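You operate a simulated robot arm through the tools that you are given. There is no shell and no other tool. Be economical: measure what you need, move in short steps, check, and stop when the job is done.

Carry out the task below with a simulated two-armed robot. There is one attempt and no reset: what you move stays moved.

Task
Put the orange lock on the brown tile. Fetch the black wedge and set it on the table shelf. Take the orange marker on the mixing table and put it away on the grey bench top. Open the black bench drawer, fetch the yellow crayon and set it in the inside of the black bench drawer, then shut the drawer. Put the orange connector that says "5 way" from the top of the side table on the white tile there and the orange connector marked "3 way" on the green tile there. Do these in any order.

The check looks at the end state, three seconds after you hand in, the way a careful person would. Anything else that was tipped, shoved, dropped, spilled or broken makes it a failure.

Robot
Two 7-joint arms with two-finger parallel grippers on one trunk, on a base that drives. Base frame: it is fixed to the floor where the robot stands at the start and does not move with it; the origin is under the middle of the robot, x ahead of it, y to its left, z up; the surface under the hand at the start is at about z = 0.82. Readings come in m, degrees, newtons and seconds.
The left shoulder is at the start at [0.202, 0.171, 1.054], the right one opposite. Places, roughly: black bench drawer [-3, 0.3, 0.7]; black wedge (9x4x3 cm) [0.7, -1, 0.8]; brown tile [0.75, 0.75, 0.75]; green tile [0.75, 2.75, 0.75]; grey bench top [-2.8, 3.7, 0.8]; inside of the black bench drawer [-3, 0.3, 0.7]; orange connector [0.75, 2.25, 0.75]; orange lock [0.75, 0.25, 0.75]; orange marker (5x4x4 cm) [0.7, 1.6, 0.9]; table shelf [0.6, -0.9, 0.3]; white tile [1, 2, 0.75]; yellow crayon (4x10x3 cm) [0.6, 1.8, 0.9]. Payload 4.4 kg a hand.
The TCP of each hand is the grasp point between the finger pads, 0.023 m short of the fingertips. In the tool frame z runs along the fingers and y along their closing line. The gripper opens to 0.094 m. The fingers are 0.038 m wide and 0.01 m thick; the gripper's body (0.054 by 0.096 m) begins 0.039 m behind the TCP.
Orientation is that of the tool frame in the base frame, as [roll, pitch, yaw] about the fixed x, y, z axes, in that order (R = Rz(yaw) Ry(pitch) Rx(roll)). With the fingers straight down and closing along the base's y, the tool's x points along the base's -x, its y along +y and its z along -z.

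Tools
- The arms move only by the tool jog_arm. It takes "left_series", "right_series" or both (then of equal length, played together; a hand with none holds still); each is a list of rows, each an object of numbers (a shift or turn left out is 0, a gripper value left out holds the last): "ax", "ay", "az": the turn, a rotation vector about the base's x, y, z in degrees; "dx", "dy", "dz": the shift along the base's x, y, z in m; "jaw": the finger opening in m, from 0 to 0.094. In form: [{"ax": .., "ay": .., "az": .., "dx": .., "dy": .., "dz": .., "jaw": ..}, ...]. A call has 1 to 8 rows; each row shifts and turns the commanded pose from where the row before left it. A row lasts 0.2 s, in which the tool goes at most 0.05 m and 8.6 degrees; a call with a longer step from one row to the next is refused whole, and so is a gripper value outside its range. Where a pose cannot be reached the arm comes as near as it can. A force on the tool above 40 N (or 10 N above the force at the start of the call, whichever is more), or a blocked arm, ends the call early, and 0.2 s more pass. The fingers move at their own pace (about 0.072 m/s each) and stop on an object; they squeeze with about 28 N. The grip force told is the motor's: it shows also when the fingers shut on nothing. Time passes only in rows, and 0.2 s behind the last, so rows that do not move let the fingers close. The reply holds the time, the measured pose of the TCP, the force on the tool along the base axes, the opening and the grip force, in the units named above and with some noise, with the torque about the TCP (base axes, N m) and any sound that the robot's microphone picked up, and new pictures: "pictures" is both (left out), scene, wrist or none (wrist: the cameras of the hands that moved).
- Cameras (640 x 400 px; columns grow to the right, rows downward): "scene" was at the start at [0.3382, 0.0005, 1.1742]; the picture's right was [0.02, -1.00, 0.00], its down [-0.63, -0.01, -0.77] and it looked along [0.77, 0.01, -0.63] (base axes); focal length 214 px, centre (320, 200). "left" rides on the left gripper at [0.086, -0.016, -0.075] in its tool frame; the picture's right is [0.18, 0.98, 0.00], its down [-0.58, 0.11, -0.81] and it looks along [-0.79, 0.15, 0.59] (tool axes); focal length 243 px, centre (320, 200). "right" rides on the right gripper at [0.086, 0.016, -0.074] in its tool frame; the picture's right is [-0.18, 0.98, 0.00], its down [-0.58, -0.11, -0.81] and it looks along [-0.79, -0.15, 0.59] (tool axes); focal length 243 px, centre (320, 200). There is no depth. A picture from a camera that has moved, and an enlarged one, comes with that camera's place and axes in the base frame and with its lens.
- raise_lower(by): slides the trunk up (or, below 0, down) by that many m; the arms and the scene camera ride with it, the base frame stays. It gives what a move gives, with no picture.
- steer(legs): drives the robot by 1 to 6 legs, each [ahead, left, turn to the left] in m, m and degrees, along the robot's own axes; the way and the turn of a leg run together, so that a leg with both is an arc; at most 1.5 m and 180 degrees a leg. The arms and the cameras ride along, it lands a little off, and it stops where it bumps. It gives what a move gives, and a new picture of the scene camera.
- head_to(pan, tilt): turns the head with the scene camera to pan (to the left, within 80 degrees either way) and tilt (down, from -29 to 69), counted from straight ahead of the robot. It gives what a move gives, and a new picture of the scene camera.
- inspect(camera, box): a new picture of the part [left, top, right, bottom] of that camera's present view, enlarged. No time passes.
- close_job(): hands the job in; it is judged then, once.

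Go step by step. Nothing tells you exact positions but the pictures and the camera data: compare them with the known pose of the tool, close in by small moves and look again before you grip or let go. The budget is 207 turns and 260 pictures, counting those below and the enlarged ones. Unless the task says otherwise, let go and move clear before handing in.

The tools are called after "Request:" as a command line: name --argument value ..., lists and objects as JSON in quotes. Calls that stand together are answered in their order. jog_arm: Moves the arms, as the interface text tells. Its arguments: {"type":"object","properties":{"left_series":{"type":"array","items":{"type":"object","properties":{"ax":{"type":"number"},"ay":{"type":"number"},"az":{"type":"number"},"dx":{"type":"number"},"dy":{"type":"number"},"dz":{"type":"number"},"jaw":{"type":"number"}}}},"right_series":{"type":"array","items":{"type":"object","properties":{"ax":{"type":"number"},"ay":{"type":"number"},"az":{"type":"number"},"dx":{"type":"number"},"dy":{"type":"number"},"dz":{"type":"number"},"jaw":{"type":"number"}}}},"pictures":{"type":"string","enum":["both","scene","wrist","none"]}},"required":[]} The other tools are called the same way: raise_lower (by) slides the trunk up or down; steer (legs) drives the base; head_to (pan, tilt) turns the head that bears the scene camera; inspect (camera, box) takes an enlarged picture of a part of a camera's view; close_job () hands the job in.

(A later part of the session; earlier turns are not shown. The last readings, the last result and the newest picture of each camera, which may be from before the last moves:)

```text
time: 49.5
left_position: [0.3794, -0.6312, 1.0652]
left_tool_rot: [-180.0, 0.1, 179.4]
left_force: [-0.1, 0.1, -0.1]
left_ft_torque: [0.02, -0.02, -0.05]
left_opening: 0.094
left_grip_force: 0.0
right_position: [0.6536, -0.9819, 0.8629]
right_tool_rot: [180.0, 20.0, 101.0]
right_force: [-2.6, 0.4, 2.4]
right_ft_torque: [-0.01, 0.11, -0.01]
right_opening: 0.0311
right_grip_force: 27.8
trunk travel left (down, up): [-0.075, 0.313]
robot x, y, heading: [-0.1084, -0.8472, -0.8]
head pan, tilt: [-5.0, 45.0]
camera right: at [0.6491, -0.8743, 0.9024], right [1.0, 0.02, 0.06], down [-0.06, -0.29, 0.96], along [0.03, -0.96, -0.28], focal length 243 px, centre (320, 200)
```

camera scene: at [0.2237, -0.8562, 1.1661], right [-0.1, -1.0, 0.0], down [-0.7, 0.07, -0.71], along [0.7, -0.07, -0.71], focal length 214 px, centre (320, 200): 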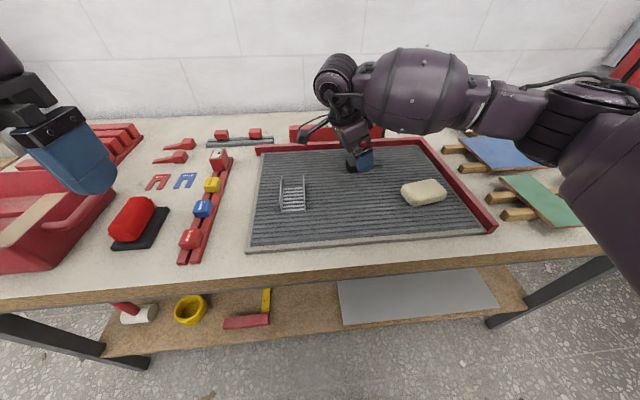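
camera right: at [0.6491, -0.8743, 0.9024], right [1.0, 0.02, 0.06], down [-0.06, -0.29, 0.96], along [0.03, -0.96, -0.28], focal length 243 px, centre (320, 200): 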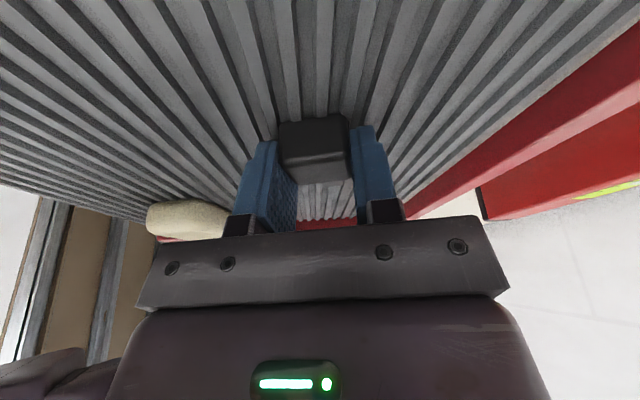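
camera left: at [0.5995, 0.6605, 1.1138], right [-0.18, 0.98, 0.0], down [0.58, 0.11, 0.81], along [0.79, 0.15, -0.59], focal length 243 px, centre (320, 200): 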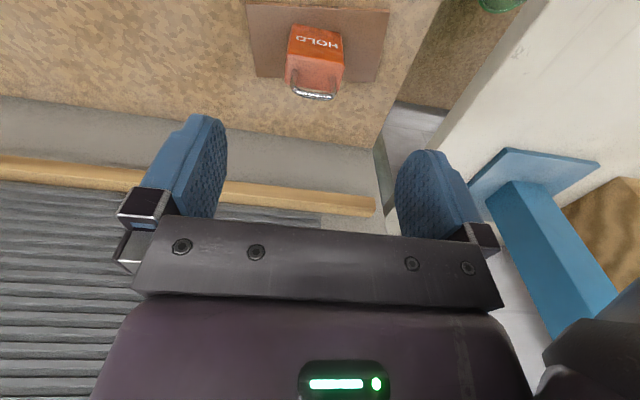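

The wedge is gripped (0.031 m). I lift and turn the hand back by +79° so it leans forward.

Request:
jog_arm --right_series '[{"dz": 0.03}, {"dz": 0.04}, {"dz": 0.04}, {"dz": 0.04, "dx": -0.02}, {"az": 8.4, "dx": -0.02}, {"az": 8.4, "dx": -0.02}, {"az": 8.4, "dx": -0.02}, {"az": 8.4, "dx": -0.02}]' --pictures "none"

Request:
jog_arm --right_series '[{"az": 8.4, "dx": -0.02}, {"az": 8.4, "dx": -0.02}, {"az": 8.4, "dx": -0.02}, {"az": 8.4, "dx": -0.02}, {"az": 8.4}, {"az": 4}, {}]' --pictures "both"

```text
time: 51.3
left_position: [0.3797, -0.6316, 1.0656]
left_tool_rot: [-180.0, 0.0, 179.5]
left_force: [-0.1, -0.1, 0.3]
left_ft_torque: [-0.03, -0.02, -0.01]
left_opening: 0.0941
left_grip_force: 0.0
right_position: [0.5524, -0.9824, 1.0125]
right_tool_rot: [180.0, 19.9, 134.6]
right_force: [-0.3, -0.7, -0.1]
right_ft_torque: [-0.02, 0.01, -0.02]
right_opening: 0.0309
right_grip_force: 28.7
trunk travel left (down, up): [-0.075, 0.313]
robot x, y, heading: [-0.1108, -0.8432, -0.7]
head pan, tilt: [-5.0, 45.0]
```

```text
time: 52.9
left_position: [0.3802, -0.6321, 1.066]
left_tool_rot: [-180.0, 0.0, 179.4]
left_force: [0.6, 0.3, -0.2]
left_ft_torque: [0.03, 0.02, 0.03]
left_opening: 0.094
left_grip_force: 0.1
right_position: [0.4727, -0.981, 1.0131]
right_tool_rot: [180.0, 20.0, -179.4]
right_force: [-0.5, -0.6, -1.7]
right_ft_torque: [0.0, 0.02, 0.0]
right_opening: 0.031
right_grip_force: 28.3
trunk travel left (down, up): [-0.075, 0.313]
robot x, y, heading: [-0.1117, -0.8456, -0.7]
head pan, tilt: [-5.0, 45.0]
camera scene: at [0.2239, -0.8562, 1.166], right [-0.1, -1.0, 0.0], down [-0.7, 0.07, -0.71], along [0.7, -0.07, -0.71], focal length 214 px, centre (320, 200)
camera right: at [0.3658, -0.9663, 1.0521], right [0.16, 0.98, 0.06], down [0.27, -0.11, 0.96], along [0.95, -0.14, -0.28], focal length 243 px, centre (320, 200)
```

scene: 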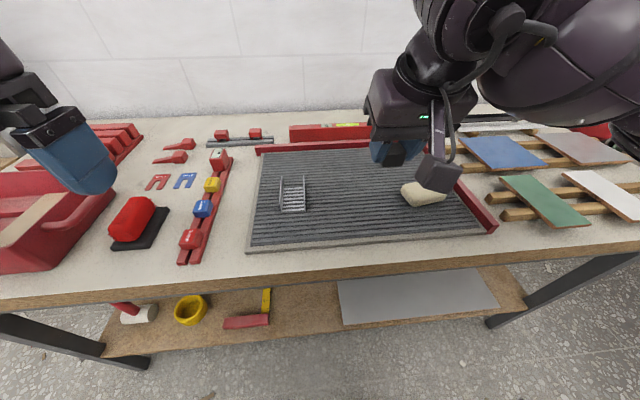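
right: 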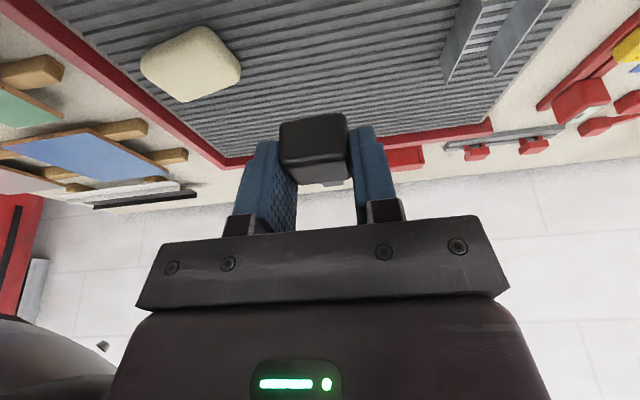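

Wedge held, leaning forward. I back away from the table so the arm can go down in front of it, then lower the trunk.

Request:
steer --legs '[[-0.36, 0, 0.7], [0, 0.14, 0]]'

Request:
raise_lower --by -0.074

Request:
head_to --pan -5 --tilt 40

```text
time: 56.7
left_position: [0.0141, -0.4807, 1.0654]
left_tool_rot: [180.0, 0.0, -179.8]
left_force: [0.1, 0.1, -1.4]
left_ft_torque: [0.0, 0.03, -0.02]
left_opening: 0.0939
left_grip_force: 0.0
right_position: [0.1112, -0.8282, 1.0123]
right_tool_rot: [-180.0, 20.0, -178.6]
right_force: [0.1, 0.0, 0.3]
right_ft_torque: [-0.04, -0.05, 0.0]
right_opening: 0.0309
right_grip_force: 28.1
trunk travel left (down, up): [-0.075, 0.313]
robot x, y, heading: [-0.4696, -0.697, 0.2]
head pan, tilt: [-5.0, 45.0]
camera scene: at [-0.1394, -0.7078, 1.166], right [-0.08, -1.0, 0.0], down [-0.7, 0.06, -0.71], along [0.7, -0.06, -0.71], focal length 214 px, centre (320, 200)
```

scene: 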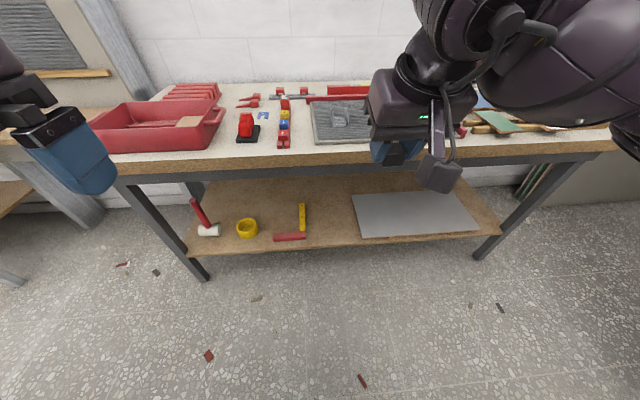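

```text
time: 57.8
left_position: [0.0296, -0.4824, 0.9702]
left_tool_rot: [-180.0, -5.1, -179.8]
left_force: [0.5, -0.1, -0.3]
left_ft_torque: [-0.02, 0.02, 0.03]
left_opening: 0.0939
left_grip_force: 0.1
right_position: [0.1119, -0.8285, 0.9401]
right_tool_rot: [-180.0, 20.2, -178.6]
right_force: [-0.5, -0.7, 0.3]
right_ft_torque: [-0.01, -0.01, 0.02]
right_opening: 0.031
right_grip_force: 27.7
trunk travel left (down, up): [-0.001, 0.387]
robot x, y, heading: [-0.4742, -0.7039, 0.3]
head pan, tilt: [-5.0, 45.0]
```

```text
time: 58.5
left_position: [0.0292, -0.4809, 0.9702]
left_tool_rot: [-180.0, -5.1, -179.8]
left_force: [-0.1, -0.6, -0.4]
left_ft_torque: [0.01, -0.01, 0.02]
left_opening: 0.0939
left_grip_force: 0.0
right_position: [0.1109, -0.8292, 0.9392]
right_tool_rot: [180.0, 20.0, -178.6]
right_force: [-0.3, -0.3, -0.3]
right_ft_torque: [0.01, 0.01, 0.0]
right_opening: 0.0307
right_grip_force: 28.3
trunk travel left (down, up): [-0.001, 0.387]
robot x, y, heading: [-0.4739, -0.6998, 0.3]
head pan, tilt: [-5.0, 40.0]
camera scene: at [-0.0829, -0.7083, 1.0847], right [-0.08, -1.0, 0.0], down [-0.64, 0.05, -0.77], along [0.76, -0.06, -0.64], focal length 214 px, centre (320, 200)
```

scene: 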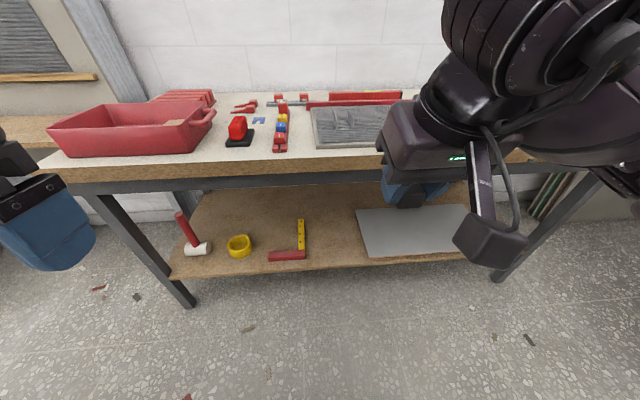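

The free wooden part of the shelf is y −0.70…−0.97, top ≈0.30, front edge x≈0.43. I lower the right hand in front of the table.

Request:
jog_arm --right_series '[{"dz": -0.05}, {"dz": -0.05}, {"dz": -0.05}, {"dz": -0.05}, {"dz": -0.05}, {"dz": -0.05}, {"dz": -0.05}, {"dz": -0.05}]' --pictures "both"

```text
time: 60.3
left_position: [0.0295, -0.4814, 0.9705]
left_tool_rot: [180.0, -5.1, -179.8]
left_force: [-0.6, 0.3, -1.5]
left_ft_torque: [-0.02, 0.01, 0.01]
left_opening: 0.0941
left_grip_force: 0.1
right_position: [0.1215, -0.8278, 0.5413]
right_tool_rot: [180.0, 20.0, -178.7]
right_force: [0.0, -0.3, -0.3]
right_ft_torque: [0.02, 0.03, 0.01]
right_opening: 0.0309
right_grip_force: 28.4
right hand out of reach, approached as far as the arm can: row 1, 2
trunk travel left (down, up): [-0.001, 0.387]
robot x, y, heading: [-0.4743, -0.7015, 0.1]
head pan, tilt: [-5.0, 40.0]
camera scene: at [-0.0826, -0.7083, 1.0846], right [-0.08, -1.0, 0.0], down [-0.64, 0.05, -0.77], along [0.76, -0.06, -0.64], focal length 214 px, centre (320, 200)
camera right: at [0.0142, -0.8136, 0.5806], right [0.15, 0.99, 0.06], down [0.27, -0.1, 0.96], along [0.95, -0.13, -0.29], focal length 243 px, centre (320, 200)
```

scene: 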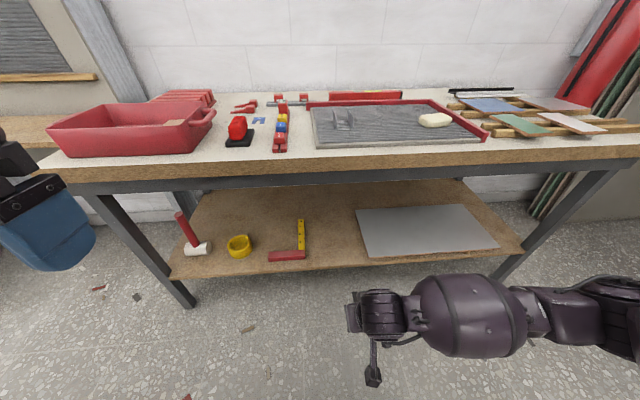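
right: 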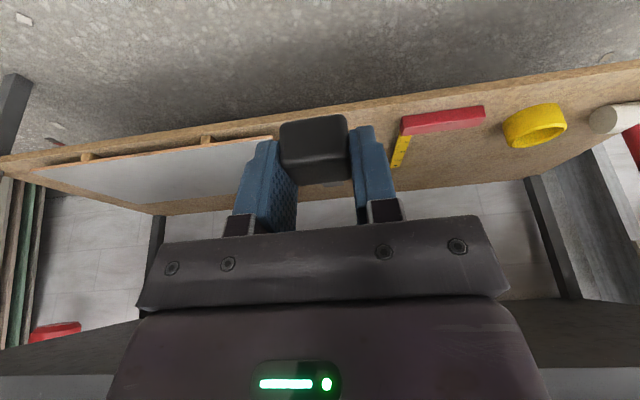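

The arm reaches low with the wedge held. I continue down to ~0.40, then extend forward.

Request:
jog_arm --right_series '[{"dz": -0.05}, {"dz": -0.05}, {"dz": -0.03}, {"dx": 0.04}, {"dx": 0.04}, {"dx": 0.04}, {}]' --pictures "both"

```text
time: 61.9
left_position: [0.03, -0.4816, 0.9703]
left_tool_rot: [-180.0, -5.1, -179.8]
left_force: [-0.3, 0.4, -0.4]
left_ft_torque: [0.02, -0.02, 0.0]
left_opening: 0.0936
left_grip_force: 0.0
right_position: [0.2408, -0.8272, 0.4094]
right_tool_rot: [180.0, 20.0, -178.5]
right_force: [0.3, 0.3, 0.3]
right_ft_torque: [0.0, 0.02, 0.0]
right_opening: 0.031
right_grip_force: 27.8
trunk travel left (down, up): [-0.001, 0.387]
robot x, y, heading: [-0.474, -0.6991, 0.4]
head pan, tilt: [-5.0, 40.0]
camera scene: at [-0.0828, -0.7083, 1.0847], right [-0.08, -1.0, 0.0], down [-0.64, 0.05, -0.77], along [0.76, -0.06, -0.64], focal length 214 px, centre (320, 200)
camera right: at [0.133, -0.814, 0.4491], right [0.15, 0.99, 0.06], down [0.27, -0.1, 0.96], along [0.95, -0.13, -0.29], focal length 243 px, centre (320, 200)
```

scene: 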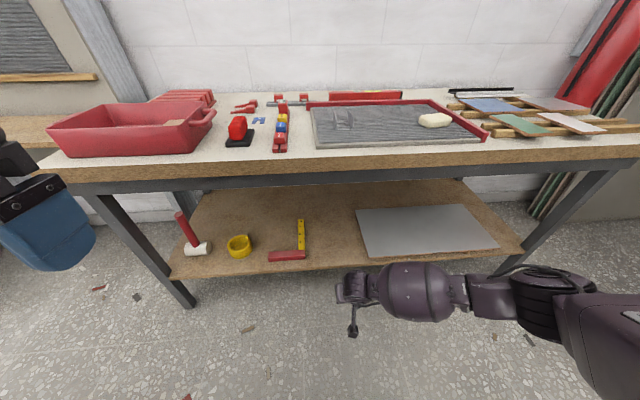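
right: 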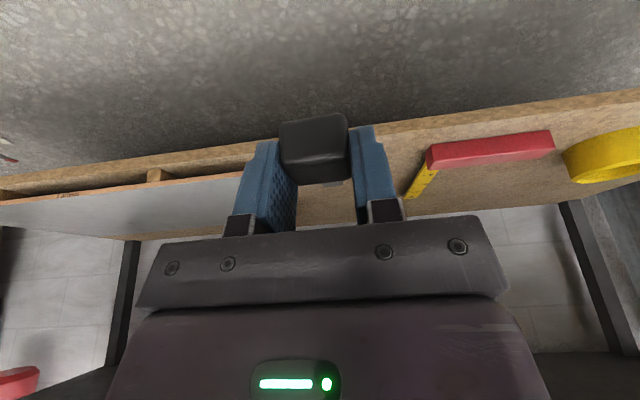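

Clear so far. I continue forward under the table.

Request:
jog_arm --right_series '[{"dx": 0.045}, {"dx": 0.045, "dz": -0.02}, {"dx": 0.045, "dz": -0.01}, {"dx": 0.045}, {}]' --pictures "both"

```text
time: 63.1
left_position: [0.0295, -0.4807, 0.9704]
left_tool_rot: [-179.8, -5.1, -179.9]
left_force: [0.1, 0.2, -0.5]
left_ft_torque: [-0.01, 0.02, 0.0]
left_opening: 0.0936
left_grip_force: 0.1
right_position: [0.4115, -0.8277, 0.3774]
right_tool_rot: [-180.0, 20.0, -178.5]
right_force: [0.8, 0.2, -0.8]
right_ft_torque: [-0.02, -0.01, -0.04]
right_opening: 0.0308
right_grip_force: 27.7
right hand out of reach, approached as far as the arm can: row 4
trunk travel left (down, up): [-0.001, 0.387]
robot x, y, heading: [-0.4729, -0.6981, 0.4]
head pan, tilt: [-5.0, 40.0]
camera scene: at [-0.0829, -0.7076, 1.0848], right [-0.08, -1.0, 0.0], down [-0.64, 0.05, -0.77], along [0.76, -0.07, -0.64], focal length 214 px, centre (320, 200)
camera right: at [0.3044, -0.8151, 0.4171], right [0.15, 0.99, 0.06], down [0.27, -0.1, 0.96], along [0.95, -0.13, -0.28], focal length 243 px, centre (320, 200)
```

scene: 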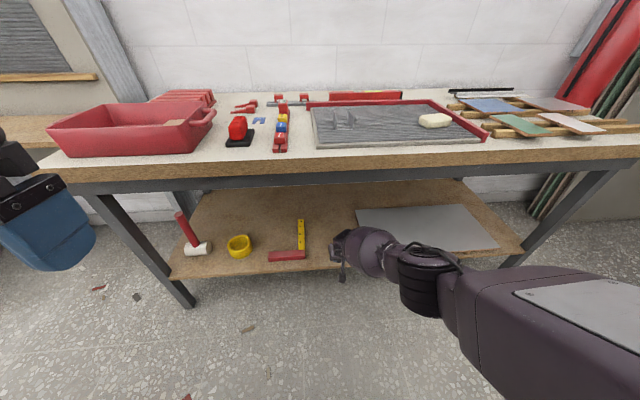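
right: 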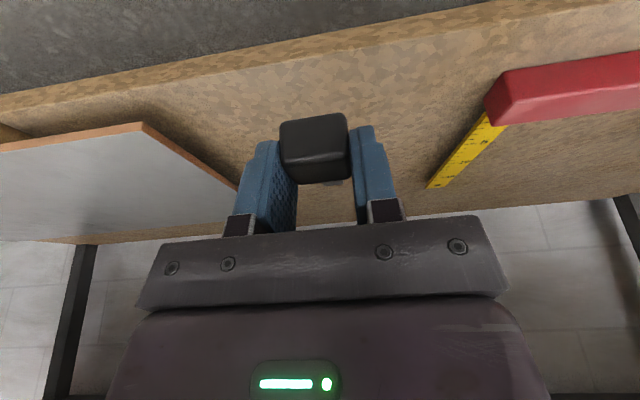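

The arm is at full reach; I drive the base 0.12 m forward to bring the wedge over the shelf.

Request:
steer --legs '[[0.11, 0, 0]]'

Request:
jog_arm --right_series '[{"dz": -0.015}, {"dz": -0.01}, {"dz": -0.008}, {}]' --pictures "wrist"

```text
time: 64.3
left_position: [0.1393, -0.4808, 0.9691]
left_tool_rot: [179.9, -5.2, -179.9]
left_force: [0.8, 0.5, 0.9]
left_ft_torque: [-0.01, 0.03, -0.01]
left_opening: 0.0939
left_grip_force: 0.1
right_position: [0.5196, -0.8285, 0.3767]
right_tool_rot: [179.9, 19.8, -178.7]
right_force: [0.7, 0.3, -1.4]
right_ft_torque: [-0.04, 0.02, -0.01]
right_opening: 0.031
right_grip_force: 28.3
trunk travel left (down, up): [-0.001, 0.387]
robot x, y, heading: [-0.3675, -0.7008, -0.1]
head pan, tilt: [-5.0, 40.0]
camera scene: at [0.0265, -0.708, 1.0845], right [-0.08, -1.0, 0.0], down [-0.64, 0.05, -0.77], along [0.76, -0.06, -0.64], focal length 214 px, centre (320, 200)
```

scene: 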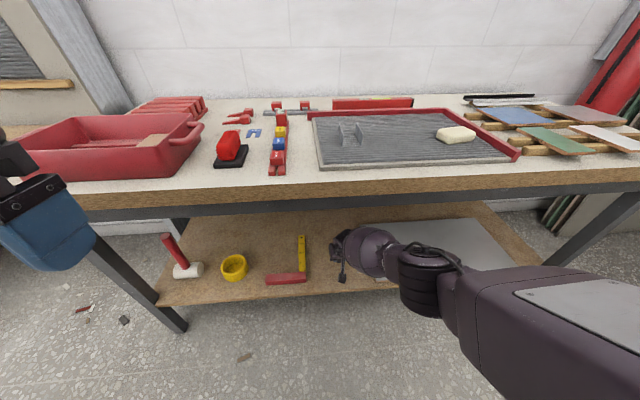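

```text
time: 65.3
left_position: [0.1382, -0.4809, 0.9709]
left_tool_rot: [180.0, -5.1, -179.8]
left_force: [0.1, -0.4, -0.7]
left_ft_torque: [0.02, -0.01, -0.03]
left_opening: 0.0938
left_grip_force: 0.0
right_position: [0.5115, -0.8294, 0.3633]
right_tool_rot: [180.0, 20.0, -178.5]
right_force: [0.4, -0.1, -0.6]
right_ft_torque: [-0.01, -0.02, 0.02]
right_opening: 0.0309
right_grip_force: 27.4
right hand out of reach, approached as far as the arm can: row 1, 2, 3
trunk travel left (down, up): [-0.001, 0.387]
robot x, y, heading: [-0.3665, -0.7032, -0.1]
head pan, tilt: [-5.0, 40.0]
camera right: at [0.403, -0.8166, 0.4023], right [0.15, 0.99, 0.06], down [0.27, -0.1, 0.96], along [0.95, -0.13, -0.29], focal length 243 px, centre (320, 200)
```

right: 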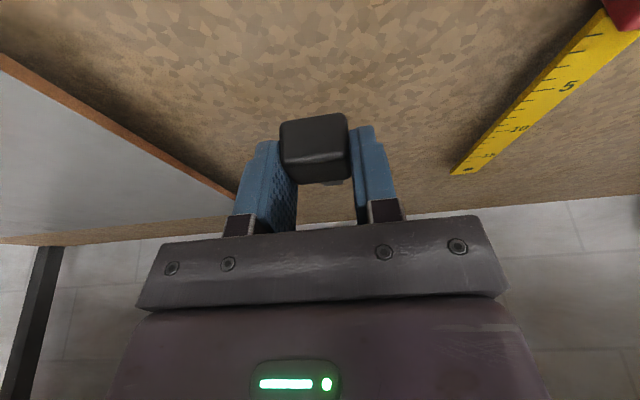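

At the reach limit; I drive another 0.07 m forward, then lower.

Request:
steer --legs '[[0.06, 0, 0]]'

Request:
jog_arm --right_series '[{"dx": -0.02, "dz": -0.01}, {"dx": -0.01, "dz": -0.01}, {"dz": -0.006}, {}]' --pictures "wrist"

```text
time: 66.2
left_position: [0.1952, -0.4801, 0.9695]
left_tool_rot: [-180.0, -5.2, -179.8]
left_force: [-0.1, -0.5, 0.9]
left_ft_torque: [-0.01, -0.01, 0.01]
left_opening: 0.094
left_grip_force: 0.0
right_position: [0.5682, -0.8286, 0.3626]
right_tool_rot: [-179.9, 19.9, -178.6]
right_force: [0.5, -0.1, 0.3]
right_ft_torque: [0.02, 0.0, -0.04]
right_opening: 0.0311
right_grip_force: 28.1
trunk travel left (down, up): [-0.001, 0.387]
robot x, y, heading: [-0.307, -0.6991, 0.1]
head pan, tilt: [-5.0, 40.0]
camera scene: at [0.085, -0.7072, 1.0845], right [-0.08, -1.0, 0.0], down [-0.64, 0.05, -0.77], along [0.76, -0.06, -0.64], focal length 214 px, centre (320, 200)
```

scene: 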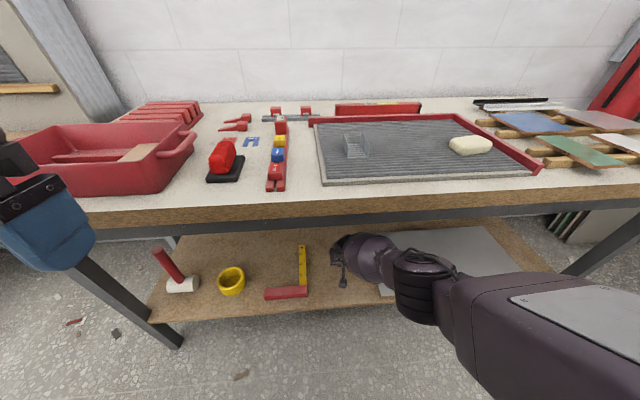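

```text
time: 67.2
left_position: [0.1962, -0.4797, 0.9704]
left_tool_rot: [179.9, -5.1, -179.9]
left_force: [0.0, -0.8, 0.1]
left_ft_torque: [0.01, -0.01, -0.03]
left_opening: 0.0936
left_grip_force: 0.0
right_position: [0.5381, -0.8298, 0.3378]
right_tool_rot: [180.0, 20.0, -178.6]
right_force: [-1.0, 0.4, -1.5]
right_ft_torque: [0.01, 0.02, -0.01]
right_opening: 0.031
right_grip_force: 27.9
trunk travel left (down, up): [-0.001, 0.387]
robot x, y, heading: [-0.3065, -0.7013, 0.2]
head pan, tilt: [-5.0, 40.0]
camera right: at [0.4311, -0.8167, 0.3766], right [0.15, 0.99, 0.06], down [0.27, -0.1, 0.96], along [0.95, -0.12, -0.28], focal length 243 px, centre (320, 200)
```

right: 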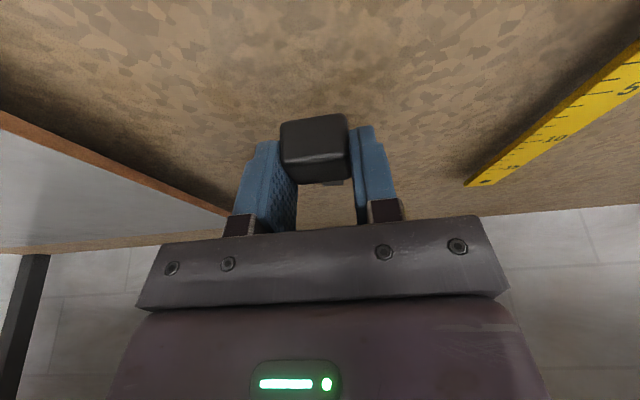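

Nearly at the shelf; lowering in small steps until contact.

Request:
jog_arm --right_series '[{"dz": -0.005}, {"dz": -0.004}, {}]' --pictures "none"

```text
time: 68.0
left_position: [0.1954, -0.4799, 0.9698]
left_tool_rot: [-180.0, -5.1, -179.8]
left_force: [0.2, 1.0, 0.1]
left_ft_torque: [-0.01, 0.0, 0.0]
left_opening: 0.094
left_grip_force: 0.1
right_position: [0.5388, -0.8291, 0.329]
right_tool_rot: [180.0, 20.0, -178.6]
right_force: [1.0, -0.1, -0.3]
right_ft_torque: [-0.01, 0.0, 0.01]
right_opening: 0.0311
right_grip_force: 27.8
trunk travel left (down, up): [-0.001, 0.387]
robot x, y, heading: [-0.3073, -0.6981, 0.4]
head pan, tilt: [-5.0, 40.0]
```

Request:
jog_arm --right_series '[{"dz": -0.005}, {"dz": -0.004}, {}]' --pictures "none"

```text
time: 68.8
left_position: [0.1954, -0.4804, 0.9703]
left_tool_rot: [180.0, -5.2, -179.8]
left_force: [-0.3, -0.2, 0.4]
left_ft_torque: [0.01, -0.03, 0.03]
left_opening: 0.094
left_grip_force: 0.0
right_position: [0.5379, -0.8285, 0.3283]
right_tool_rot: [-180.0, 20.0, -178.6]
right_force: [-0.2, -0.2, 0.3]
right_ft_torque: [-0.02, -0.01, -0.05]
right_opening: 0.0312
right_grip_force: 28.2
right hand out of reach, approached as far as the arm can: row 1, 2
trunk travel left (down, up): [-0.001, 0.387]
robot x, y, heading: [-0.3076, -0.6976, 0.2]
head pan, tilt: [-5.0, 40.0]
```

Request:
jog_arm --right_series '[{"dx": -0.015, "dz": -0.002}, {"dx": -0.01, "dz": -0.005}, {"dz": -0.005}, {}]' --pictures "wrist"

```text
time: 69.8
left_position: [0.195, -0.4799, 0.9709]
left_tool_rot: [-180.0, -5.1, -179.8]
left_force: [0.4, -1.1, -0.7]
left_ft_torque: [-0.01, -0.02, -0.01]
left_opening: 0.0938
left_grip_force: 0.0
right_position: [0.5172, -0.8284, 0.3084]
right_tool_rot: [180.0, 20.2, -178.7]
right_force: [1.8, -0.1, 4.4]
right_ft_torque: [0.02, -0.36, 0.01]
right_opening: 0.0308
right_grip_force: 27.8
right hand out of reach, approached as far as the arm can: row 1, 2, 3
trunk travel left (down, up): [-0.001, 0.387]
robot x, y, heading: [-0.3054, -0.6987, 0.5]
head pan, tilt: [-5.0, 40.0]
camera right: at [0.4105, -0.815, 0.3479], right [0.15, 0.99, 0.06], down [0.27, -0.1, 0.96], along [0.95, -0.12, -0.28], focal length 243 px, centre (320, 200)
```

right: 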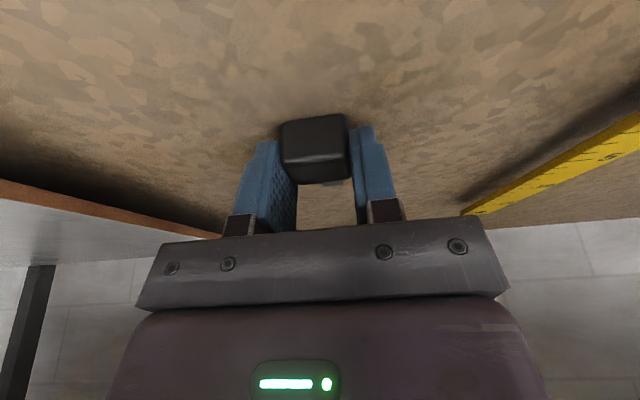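

Contact through the tongue tip (4.4 N, −0.36 N·m): it is on the shelf. I release and look.

Request:
jog_arm --right_series '[{"jaw": 0.04}, {"jaw": 0.06}, {"jaw": 0.07}, {}]' --pictures "wrist"

```text
time: 70.8
left_position: [0.197, -0.4802, 0.9703]
left_tool_rot: [-180.0, -5.2, -179.8]
left_force: [0.1, -0.3, -0.1]
left_ft_torque: [0.01, -0.03, 0.01]
left_opening: 0.0941
left_grip_force: 0.1
right_position: [0.5175, -0.827, 0.3089]
right_tool_rot: [-179.9, 20.0, -178.5]
right_force: [-0.7, -1.2, 4.3]
right_ft_torque: [-0.21, 0.07, 0.02]
right_opening: 0.0706
right_grip_force: 1.1
trunk travel left (down, up): [-0.001, 0.387]
robot x, y, heading: [-0.3047, -0.7005, 0.2]
head pan, tilt: [-5.0, 40.0]
camera right: at [0.4097, -0.8139, 0.3474], right [0.15, 0.99, 0.06], down [0.27, -0.1, 0.96], along [0.95, -0.12, -0.28], focal length 243 px, centre (320, 200)
```

right: 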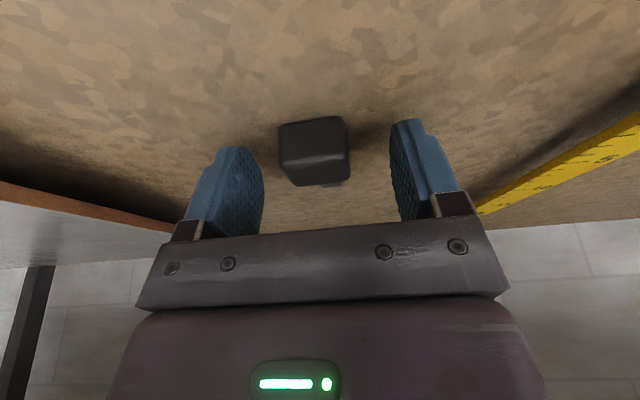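

Wedge is down on the shelf. I raise the hand clear and back out.

Request:
jog_arm --right_series '[{"dz": 0.02}, {"dz": 0.03}, {"dx": -0.03, "dz": 0.02}, {"dx": -0.04}, {"dx": -0.04}, {"dx": -0.04}]' --pictures "wrist"

Request:
steer --legs '[[-0.3, 0, 0]]'

```text
time: 72.2
left_position: [0.1963, -0.4785, 0.9707]
left_tool_rot: [-180.0, -5.1, -179.9]
left_force: [-0.1, -0.2, 1.0]
left_ft_torque: [0.01, -0.01, 0.0]
left_opening: 0.0941
left_grip_force: 0.1
right_position: [0.43, -0.815, 0.344]
right_tool_rot: [180.0, 20.0, -178.5]
right_force: [-0.2, 0.3, -0.4]
right_ft_torque: [-0.04, 0.03, -0.01]
right_opening: 0.0699
right_grip_force: 0.1
right hand out of reach, approached as far as the arm can: row 1, 2, 3
trunk travel left (down, up): [-0.001, 0.387]
robot x, y, heading: [-0.3067, -0.698, 0.1]
head pan, tilt: [-5.0, 40.0]
camera right: at [0.3224, -0.8023, 0.3835], right [0.15, 0.99, 0.06], down [0.27, -0.1, 0.96], along [0.95, -0.12, -0.28], focal length 243 px, centre (320, 200)
```

right: 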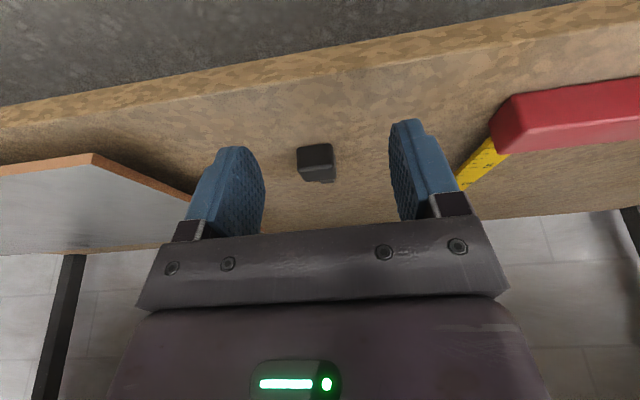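

```text
time: 73.9
left_position: [-0.0065, -0.4832, 0.9709]
left_tool_rot: [179.9, -5.2, -179.9]
left_force: [0.8, -0.5, -0.6]
left_ft_torque: [0.0, -0.03, -0.01]
left_opening: 0.0938
left_grip_force: 0.0
right_position: [0.2201, -0.8184, 0.3422]
right_tool_rot: [-179.9, 19.5, -178.5]
right_force: [-0.8, -0.2, -0.9]
right_ft_torque: [0.01, -0.01, -0.01]
right_opening: 0.07
right_grip_force: 0.1
trunk travel left (down, up): [-0.001, 0.387]
robot x, y, heading: [-0.5079, -0.6997, -0.0]
head pan, tilt: [-5.0, 40.0]
stopped in leg 1: the robot was blocked; the commanded pose is now the measured one
camera scene: at [-0.1188, -0.7097, 1.0844], right [-0.09, -1.0, 0.0], down [-0.64, 0.06, -0.77], along [0.76, -0.07, -0.64], focal length 214 px, centre (320, 200)
```

scene: 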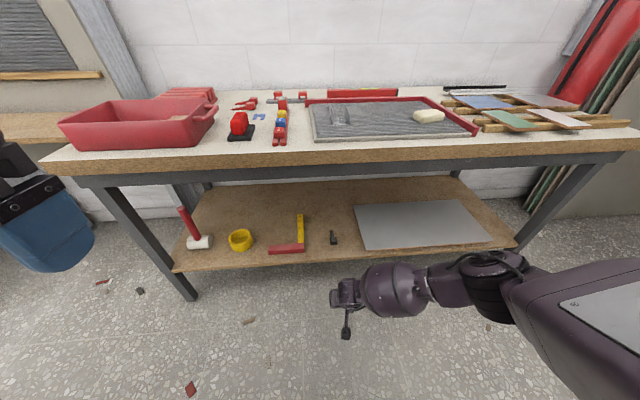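

The wedge lies on the shelf. The base touched something behind, so I move forward slightly, then raise the arm in front of the table.

Request:
steer --legs '[[0.03, 0, 0]]'

Request:
jog_arm --right_series '[{"dx": -0.03, "dz": 0.03}, {"dx": -0.03, "dz": 0.04}, {"dx": -0.03, "dz": 0.04}, {"dx": -0.02, "dz": 0.045}, {"dz": 0.05}, {"dz": 0.05}, {"dz": 0.05}, {"dz": 0.05}]' --pictures "none"

Request:
jog_arm --right_series '[{"dz": 0.05}, {"dz": 0.05}, {"dz": 0.05}, {"dz": 0.05, "ay": 5}, {"dz": 0.04, "ay": 5}, {"ay": 5}, {"ay": 5}]' --pictures "none"

Request:
head_to --pan 80 --tilt 25

```text
time: 74.7
left_position: [0.0226, -0.4824, 0.9694]
left_tool_rot: [179.9, -5.1, -179.9]
left_force: [-0.4, -0.3, -0.1]
left_ft_torque: [0.01, 0.06, -0.01]
left_opening: 0.0941
left_grip_force: 0.1
right_position: [0.2495, -0.8185, 0.3407]
right_tool_rot: [-180.0, 19.4, -178.6]
right_force: [0.9, -0.5, 0.9]
right_ft_torque: [-0.01, -0.02, 0.02]
right_opening: 0.0699
right_grip_force: 0.1
trunk travel left (down, up): [-0.001, 0.387]
robot x, y, heading: [-0.4785, -0.6993, 0.1]
head pan, tilt: [-5.0, 40.0]
camera scene: at [-0.0892, -0.7097, 1.0845], right [-0.09, -1.0, 0.0], down [-0.64, 0.06, -0.77], along [0.76, -0.07, -0.64], focal length 214 px, centre (320, 200)
```

scene: 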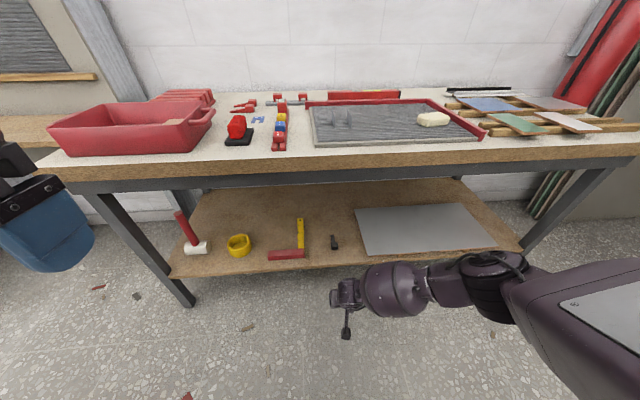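

```text
time: 76.5
left_position: [0.0224, -0.4821, 0.971]
left_tool_rot: [-180.0, -5.0, -180.0]
left_force: [0.6, -0.3, -0.6]
left_ft_torque: [0.0, -0.02, 0.01]
left_opening: 0.0938
left_grip_force: 0.0
right_position: [0.1376, -0.8184, 0.6972]
right_tool_rot: [179.9, 19.5, -178.6]
right_force: [-0.4, -0.2, -0.2]
right_ft_torque: [0.0, -0.02, -0.03]
right_opening: 0.0697
right_grip_force: 0.1
trunk travel left (down, up): [-0.001, 0.387]
robot x, y, heading: [-0.4802, -0.7014, 0.2]
head pan, tilt: [-5.0, 40.0]
```

```text
time: 78.1
left_position: [0.0224, -0.4822, 0.9694]
left_tool_rot: [179.9, -5.0, -180.0]
left_force: [0.5, 0.4, -0.8]
left_ft_torque: [0.01, -0.01, -0.02]
left_opening: 0.0941
left_grip_force: 0.1
right_position: [0.1406, -0.8192, 0.9355]
right_tool_rot: [179.5, -0.6, -178.8]
right_force: [0.9, -0.1, -0.2]
right_ft_torque: [-0.03, -0.02, 0.03]
right_opening: 0.07
right_grip_force: 0.0
trunk travel left (down, up): [-0.001, 0.387]
robot x, y, heading: [-0.483, -0.6996, -0.0]
head pan, tilt: [-5.0, 40.0]
```

```text
time: 79.7
left_position: [0.0229, -0.4814, 0.9712]
left_tool_rot: [179.9, -5.0, 180.0]
left_force: [-0.5, -0.4, 0.2]
left_ft_torque: [-0.04, 0.01, -0.03]
left_opening: 0.0941
left_grip_force: 0.0
right_position: [0.1415, -0.8186, 0.9357]
right_tool_rot: [179.4, -0.4, -178.7]
right_force: [-0.4, 0.4, -0.3]
right_ft_torque: [-0.04, 0.04, 0.0]
right_opening: 0.0701
right_grip_force: 0.1
trunk travel left (down, up): [-0.001, 0.387]
robot x, y, heading: [-0.4799, -0.7008, -0.2]
head pan, tilt: [80.0, 25.0]
camera scene: at [-0.1583, -0.6116, 1.1081], right [0.98, -0.17, 0.0], down [-0.07, -0.42, -0.91], along [0.16, 0.89, -0.42], focal length 214 px, centre (320, 200)
```

scene: 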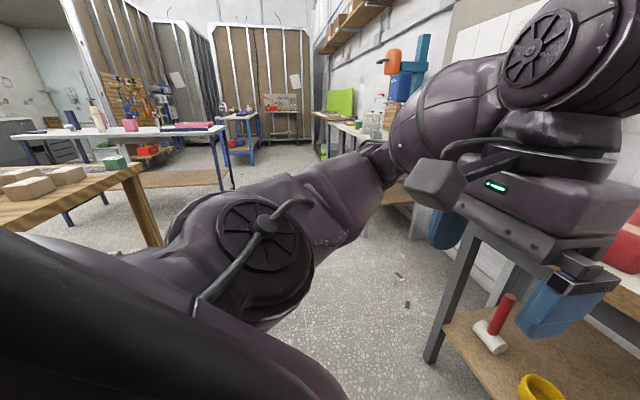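

A wooden table stands behind, apparently undisturbed. I raise the trunk back and drive to the mixing table.

Request:
raise_lower --by 0.1

Request:
steer --legs '[[0.28, 0, 0], [0, 1.1, 0], [0, 1.1, 0]]'

Request:
head_to --pan 0 --tilt 35

```text
time: 81.0
left_position: [0.0234, -0.4828, 1.0678]
left_tool_rot: [179.9, -5.4, -180.0]
left_force: [0.5, -0.6, -0.7]
left_ft_torque: [0.0, 0.05, -0.01]
left_opening: 0.0941
left_grip_force: 0.0
right_position: [0.1419, -0.8193, 1.033]
right_tool_rot: [179.5, -0.7, -178.7]
right_force: [-0.4, -0.9, 0.3]
right_ft_torque: [0.01, 0.01, -0.01]
right_opening: 0.0701
right_grip_force: 0.1
trunk travel left (down, up): [-0.101, 0.287]
robot x, y, heading: [-0.4811, -0.7018, 0.1]
head pan, tilt: [80.0, 25.0]
```

```text
time: 102.4
left_position: [0.3013, 1.7427, 1.0709]
left_tool_rot: [179.8, -5.0, 178.7]
left_force: [-0.3, 0.3, -0.2]
left_ft_torque: [-0.02, 0.0, -0.02]
left_opening: 0.0942
left_grip_force: 0.0
right_position: [0.4132, 1.4055, 1.0343]
right_tool_rot: [179.5, -0.6, -180.0]
right_force: [0.2, 0.0, 0.5]
right_ft_torque: [0.0, 0.02, -0.04]
right_opening: 0.0701
right_grip_force: 0.2
trunk travel left (down, up): [-0.101, 0.287]
robot x, y, heading: [-0.203, 1.5338, -1.3]
head pan, tilt: [80.0, 25.0]
camera scene: at [0.0409, 1.6203, 1.2296], right [0.98, -0.2, 0.0], down [-0.08, -0.41, -0.91], along [0.18, 0.89, -0.42], focal length 214 px, centre (320, 200)
```

scene: 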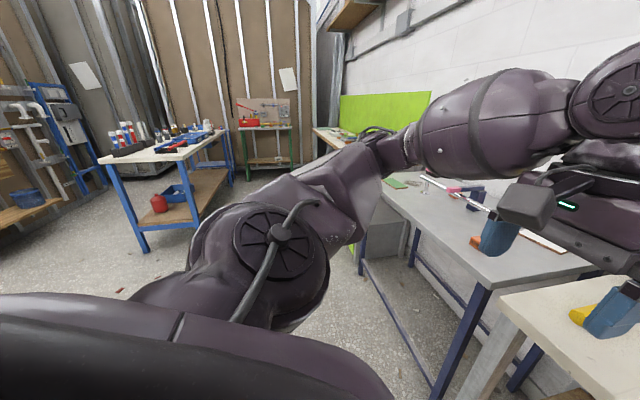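

```text
time: 103.9
left_position: [0.302, 1.7438, 1.0711]
left_tool_rot: [179.9, -5.0, 178.7]
left_force: [0.1, 0.7, 0.7]
left_ft_torque: [-0.03, 0.02, 0.02]
left_opening: 0.0939
left_grip_force: 0.1
right_position: [0.4125, 1.4052, 1.0373]
right_tool_rot: [179.5, -0.5, -180.0]
right_force: [0.2, 0.1, 0.3]
right_ft_torque: [0.0, 0.01, 0.0]
right_opening: 0.0702
right_grip_force: 0.0
trunk travel left (down, up): [-0.101, 0.287]
robot x, y, heading: [-0.2029, 1.5342, -1.3]
head pan, tilt: [0.0, 35.0]
camera scene: at [0.111, 1.528, 1.2138], right [-0.02, -1.0, 0.0], down [-0.57, 0.01, -0.82], along [0.82, -0.02, -0.57], focal length 214 px, centre (320, 200)
```

scene: 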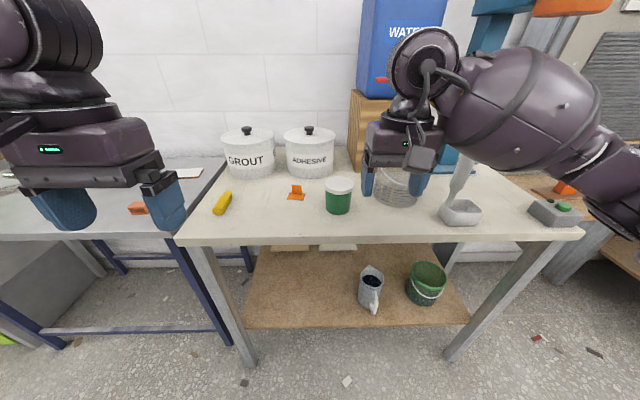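

I see the yellow crayon near (0.60, 1.79) and the orange marker near (0.63, 1.59). Zooming on both.

Request:
inspect --camera "scene" --box '[200, 165, 328, 245]'

```text
5.00 times, centred on (264, 205) of scene
camera zoom: at [0.111, 1.528, 1.2138], right [-0.02, -1.0, 0.0], down [-0.57, 0.01, -0.82], along [0.82, -0.02, -0.57], focal length 1072 px, centre (600, 175)
```

zoom: 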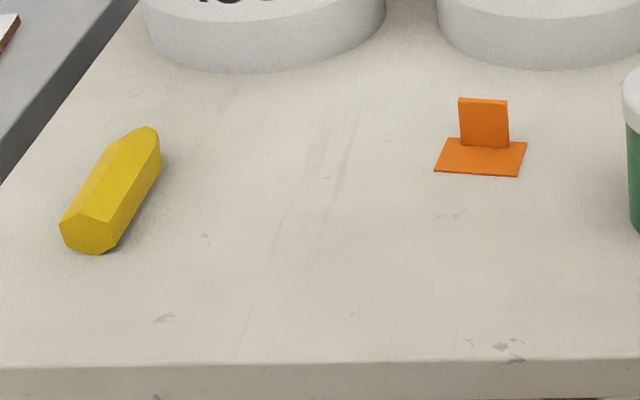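

The marker is a plate with an upright tab; I'll hold the tab with the right hand and the crayon with the left. I shift left 0.12 m for comfortable reach and bring both hands closer.

Request:
steer --legs '[[0, 0.12, 1.3]]'

Request:
jog_arm --right_series '[{"dx": 0.04, "dy": 0.015, "jaw": 0.07}, {"dx": 0.04, "dy": 0.015}, {"dx": 0.04, "dy": 0.015}, {"dx": 0.03, "dy": 0.016}, {"dz": -0.02}]' --left_series '[{"dx": 0.04, "dy": -0.015, "ay": -5}, {"dx": 0.04, "dy": -0.015}, {"dx": 0.04, "dy": -0.015}, {"dx": 0.04, "dy": -0.015}, {"dz": -0.03, "dx": 0.03}]' --pictures "both"

```text
time: 105.6
left_position: [0.2994, 1.8786, 1.0702]
left_tool_rot: [179.9, -5.0, -180.0]
left_force: [0.1, 0.3, -0.4]
left_ft_torque: [-0.01, 0.02, 0.01]
left_opening: 0.0941
left_grip_force: 0.0
right_position: [0.4166, 1.5405, 1.0365]
right_tool_rot: [179.5, -0.5, -178.8]
right_force: [-0.4, 0.3, 0.0]
right_ft_torque: [0.0, -0.03, -0.01]
right_opening: 0.0698
right_grip_force: 0.1
trunk travel left (down, up): [-0.101, 0.287]
robot x, y, heading: [-0.2037, 1.6582, -0.2]
head pan, tilt: [0.0, 35.0]
camera scene: at [0.1124, 1.6583, 1.2138], right [0.0, -1.0, 0.0], down [-0.57, 0.0, -0.82], along [0.82, 0.0, -0.57], focal length 214 px, centre (320, 200)
```

scene: 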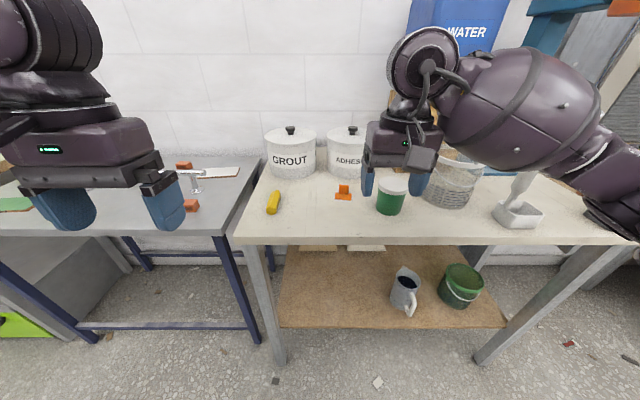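

```text
time: 106.8
left_position: [0.4923, 1.8162, 1.0376]
left_tool_rot: [179.8, -0.2, 180.0]
left_force: [0.8, 0.2, -0.6]
left_ft_torque: [0.0, 0.04, -0.01]
left_opening: 0.0941
left_grip_force: 0.0
right_position: [0.5697, 1.6021, 1.0137]
right_tool_rot: [179.6, -0.5, -178.7]
right_force: [0.9, 0.2, -0.6]
right_ft_torque: [-0.01, 0.05, 0.0]
right_opening: 0.0702
right_grip_force: 0.1
trunk travel left (down, up): [-0.101, 0.287]
robot x, y, heading: [-0.2058, 1.6575, -0.2]
head pan, tilt: [0.0, 35.0]
camera scene: at [0.1143, 1.6579, 1.2128], right [0.0, -1.0, 0.0], down [-0.57, 0.0, -0.82], along [0.82, 0.0, -0.57], focal length 214 px, centre (320, 200)
camera right: at [0.4833, 1.6158, 1.0883], right [0.16, 0.99, 0.01], down [0.59, -0.1, 0.8], along [0.79, -0.13, -0.6], focal length 243 px, centre (320, 200)
camera left: at [0.4059, 1.8005, 1.1127], right [-0.18, 0.98, 0.0], down [0.58, 0.11, 0.8], along [0.79, 0.15, -0.59], focal length 243 px, centre (320, 200)
```

scene: 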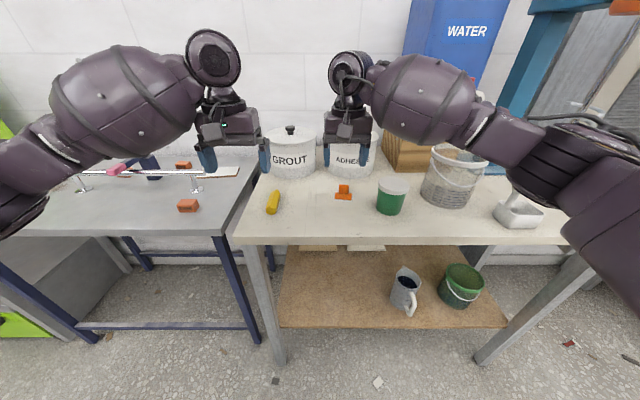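
right: 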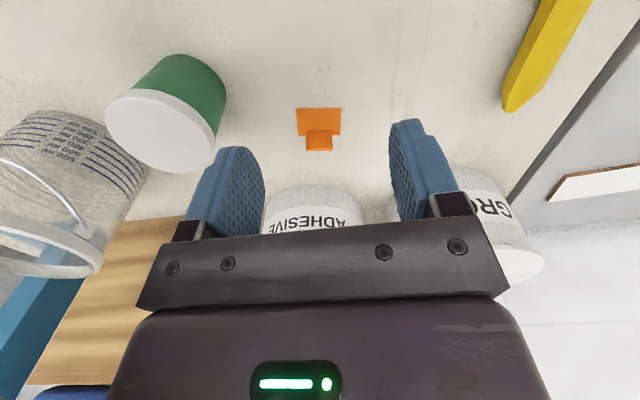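
left: 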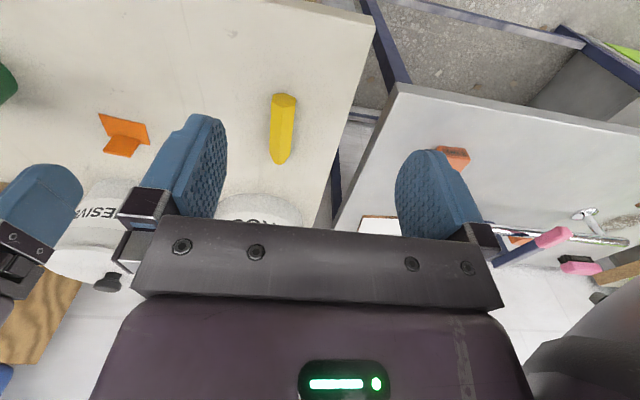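

Crayon centre ≈(0.607, 1.790, 0.86), marker tab ≈(0.667, 1.586), tab top ≈0.878, table ≈0.848. Moving both hands above their targets.

Request:
jog_arm --right_series '[{"dx": 0.03, "dy": -0.005, "dz": -0.01, "az": -1.3}, {"dx": 0.03, "dy": -0.005, "dz": -0.02}, {"dx": 0.037, "dy": -0.006, "dz": -0.02}, {"dz": -0.03}, {}]' --left_series '[{"dx": 0.04, "dy": -0.009, "dz": -0.02}, {"dx": 0.04, "dy": -0.009, "dz": -0.02}, {"dx": 0.035, "dy": -0.008, "dz": -0.03}, {"dz": -0.04}, {}]' --pictures "wrist"

```text
time: 108.0
left_position: [0.6061, 1.7907, 0.9333]
left_tool_rot: [179.8, 0.3, 180.0]
left_force: [-0.7, -1.0, 0.9]
left_ft_torque: [-0.02, -0.01, -0.01]
left_opening: 0.0941
left_grip_force: 0.2
right_position: [0.661, 1.5841, 0.938]
right_tool_rot: [179.5, -0.2, 179.9]
right_force: [-0.4, 0.0, 1.6]
right_ft_torque: [0.0, -0.01, 0.02]
right_opening: 0.0701
right_grip_force: 0.0
trunk travel left (down, up): [-0.101, 0.287]
robot x, y, heading: [-0.2036, 1.6569, -0.0]
head pan, tilt: [0.0, 35.0]
camera right: at [0.5747, 1.5995, 1.0106], right [0.18, 0.98, 0.01], down [0.59, -0.12, 0.8], along [0.79, -0.14, -0.6], focal length 243 px, centre (320, 200)
camera left: at [0.5188, 1.7751, 1.0082], right [-0.18, 0.98, 0.0], down [0.58, 0.11, 0.81], along [0.79, 0.15, -0.59], focal length 243 px, centre (320, 200)
```

right: 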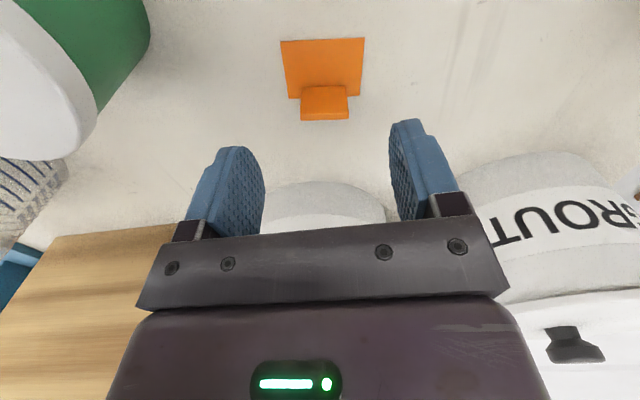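
left: 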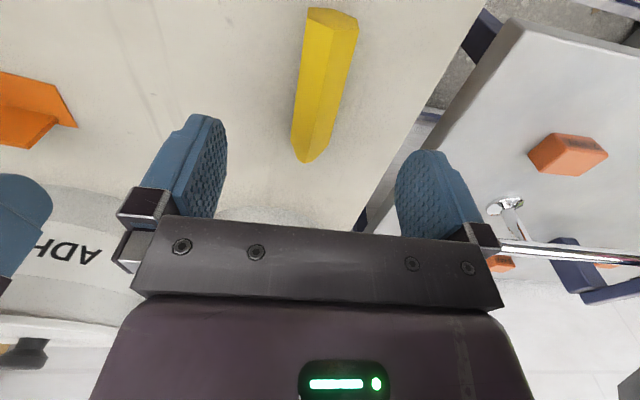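

Both are aligned. I descend and close both grippers.

Request:
jog_arm --right_series '[{"dz": -0.03, "dy": 0.004}, {"dz": -0.02}, {"dz": -0.008}, {}, {"jaw": 0.04}, {"jaw": 0.02}, {"jaw": 0.015}, {}]' --left_series '[{"dz": -0.03, "dx": 0.003}, {"dz": -0.02}, {"dz": -0.01}, {}, {"jaw": 0.05}, {"jaw": 0.02}, {"jaw": 0.015}, {}]' --pictures "wrist"

```text
time: 109.8
left_position: [0.6073, 1.7914, 0.8747]
left_tool_rot: [179.9, 0.0, 180.0]
left_force: [2.4, -5.5, 11.2]
left_ft_torque: [-0.24, 0.14, 0.09]
left_opening: 0.0315
left_grip_force: 28.1
right_position: [0.6613, 1.5894, 0.8781]
right_tool_rot: [179.5, -0.4, 180.0]
right_force: [0.5, 0.4, -0.1]
right_ft_torque: [0.0, 0.03, -0.02]
right_opening: 0.0261
right_grip_force: 27.7
trunk travel left (down, up): [-0.101, 0.287]
robot x, y, heading: [-0.2017, 1.66, 0.2]
head pan, tilt: [0.0, 35.0]
camera right: at [0.5755, 1.6043, 0.9527], right [0.18, 0.98, 0.01], down [0.59, -0.12, 0.8], along [0.79, -0.14, -0.6], focal length 243 px, centre (320, 200)
camera left: at [0.5201, 1.775, 0.9475], right [-0.18, 0.98, 0.0], down [0.58, 0.11, 0.81], along [0.79, 0.15, -0.59], focal length 243 px, centre (320, 200)
```

right: 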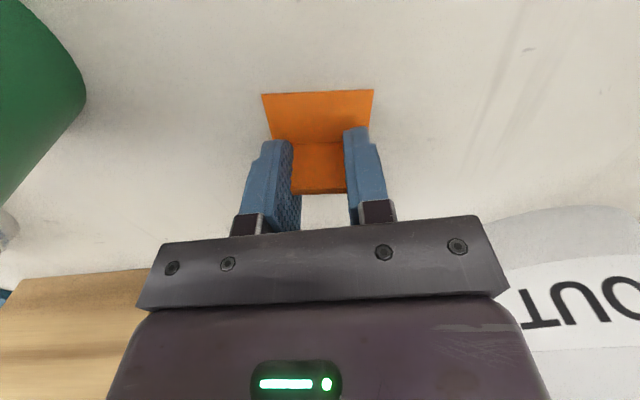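
left: 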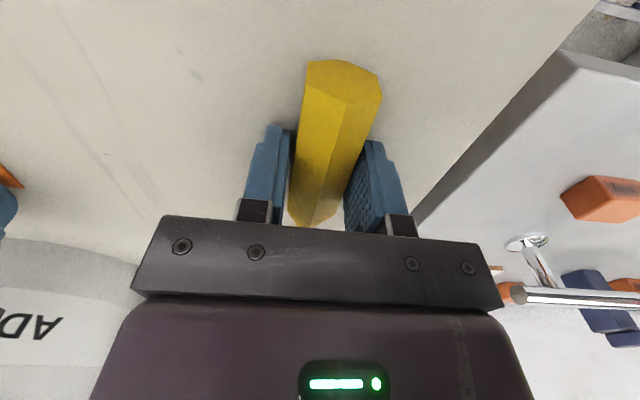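

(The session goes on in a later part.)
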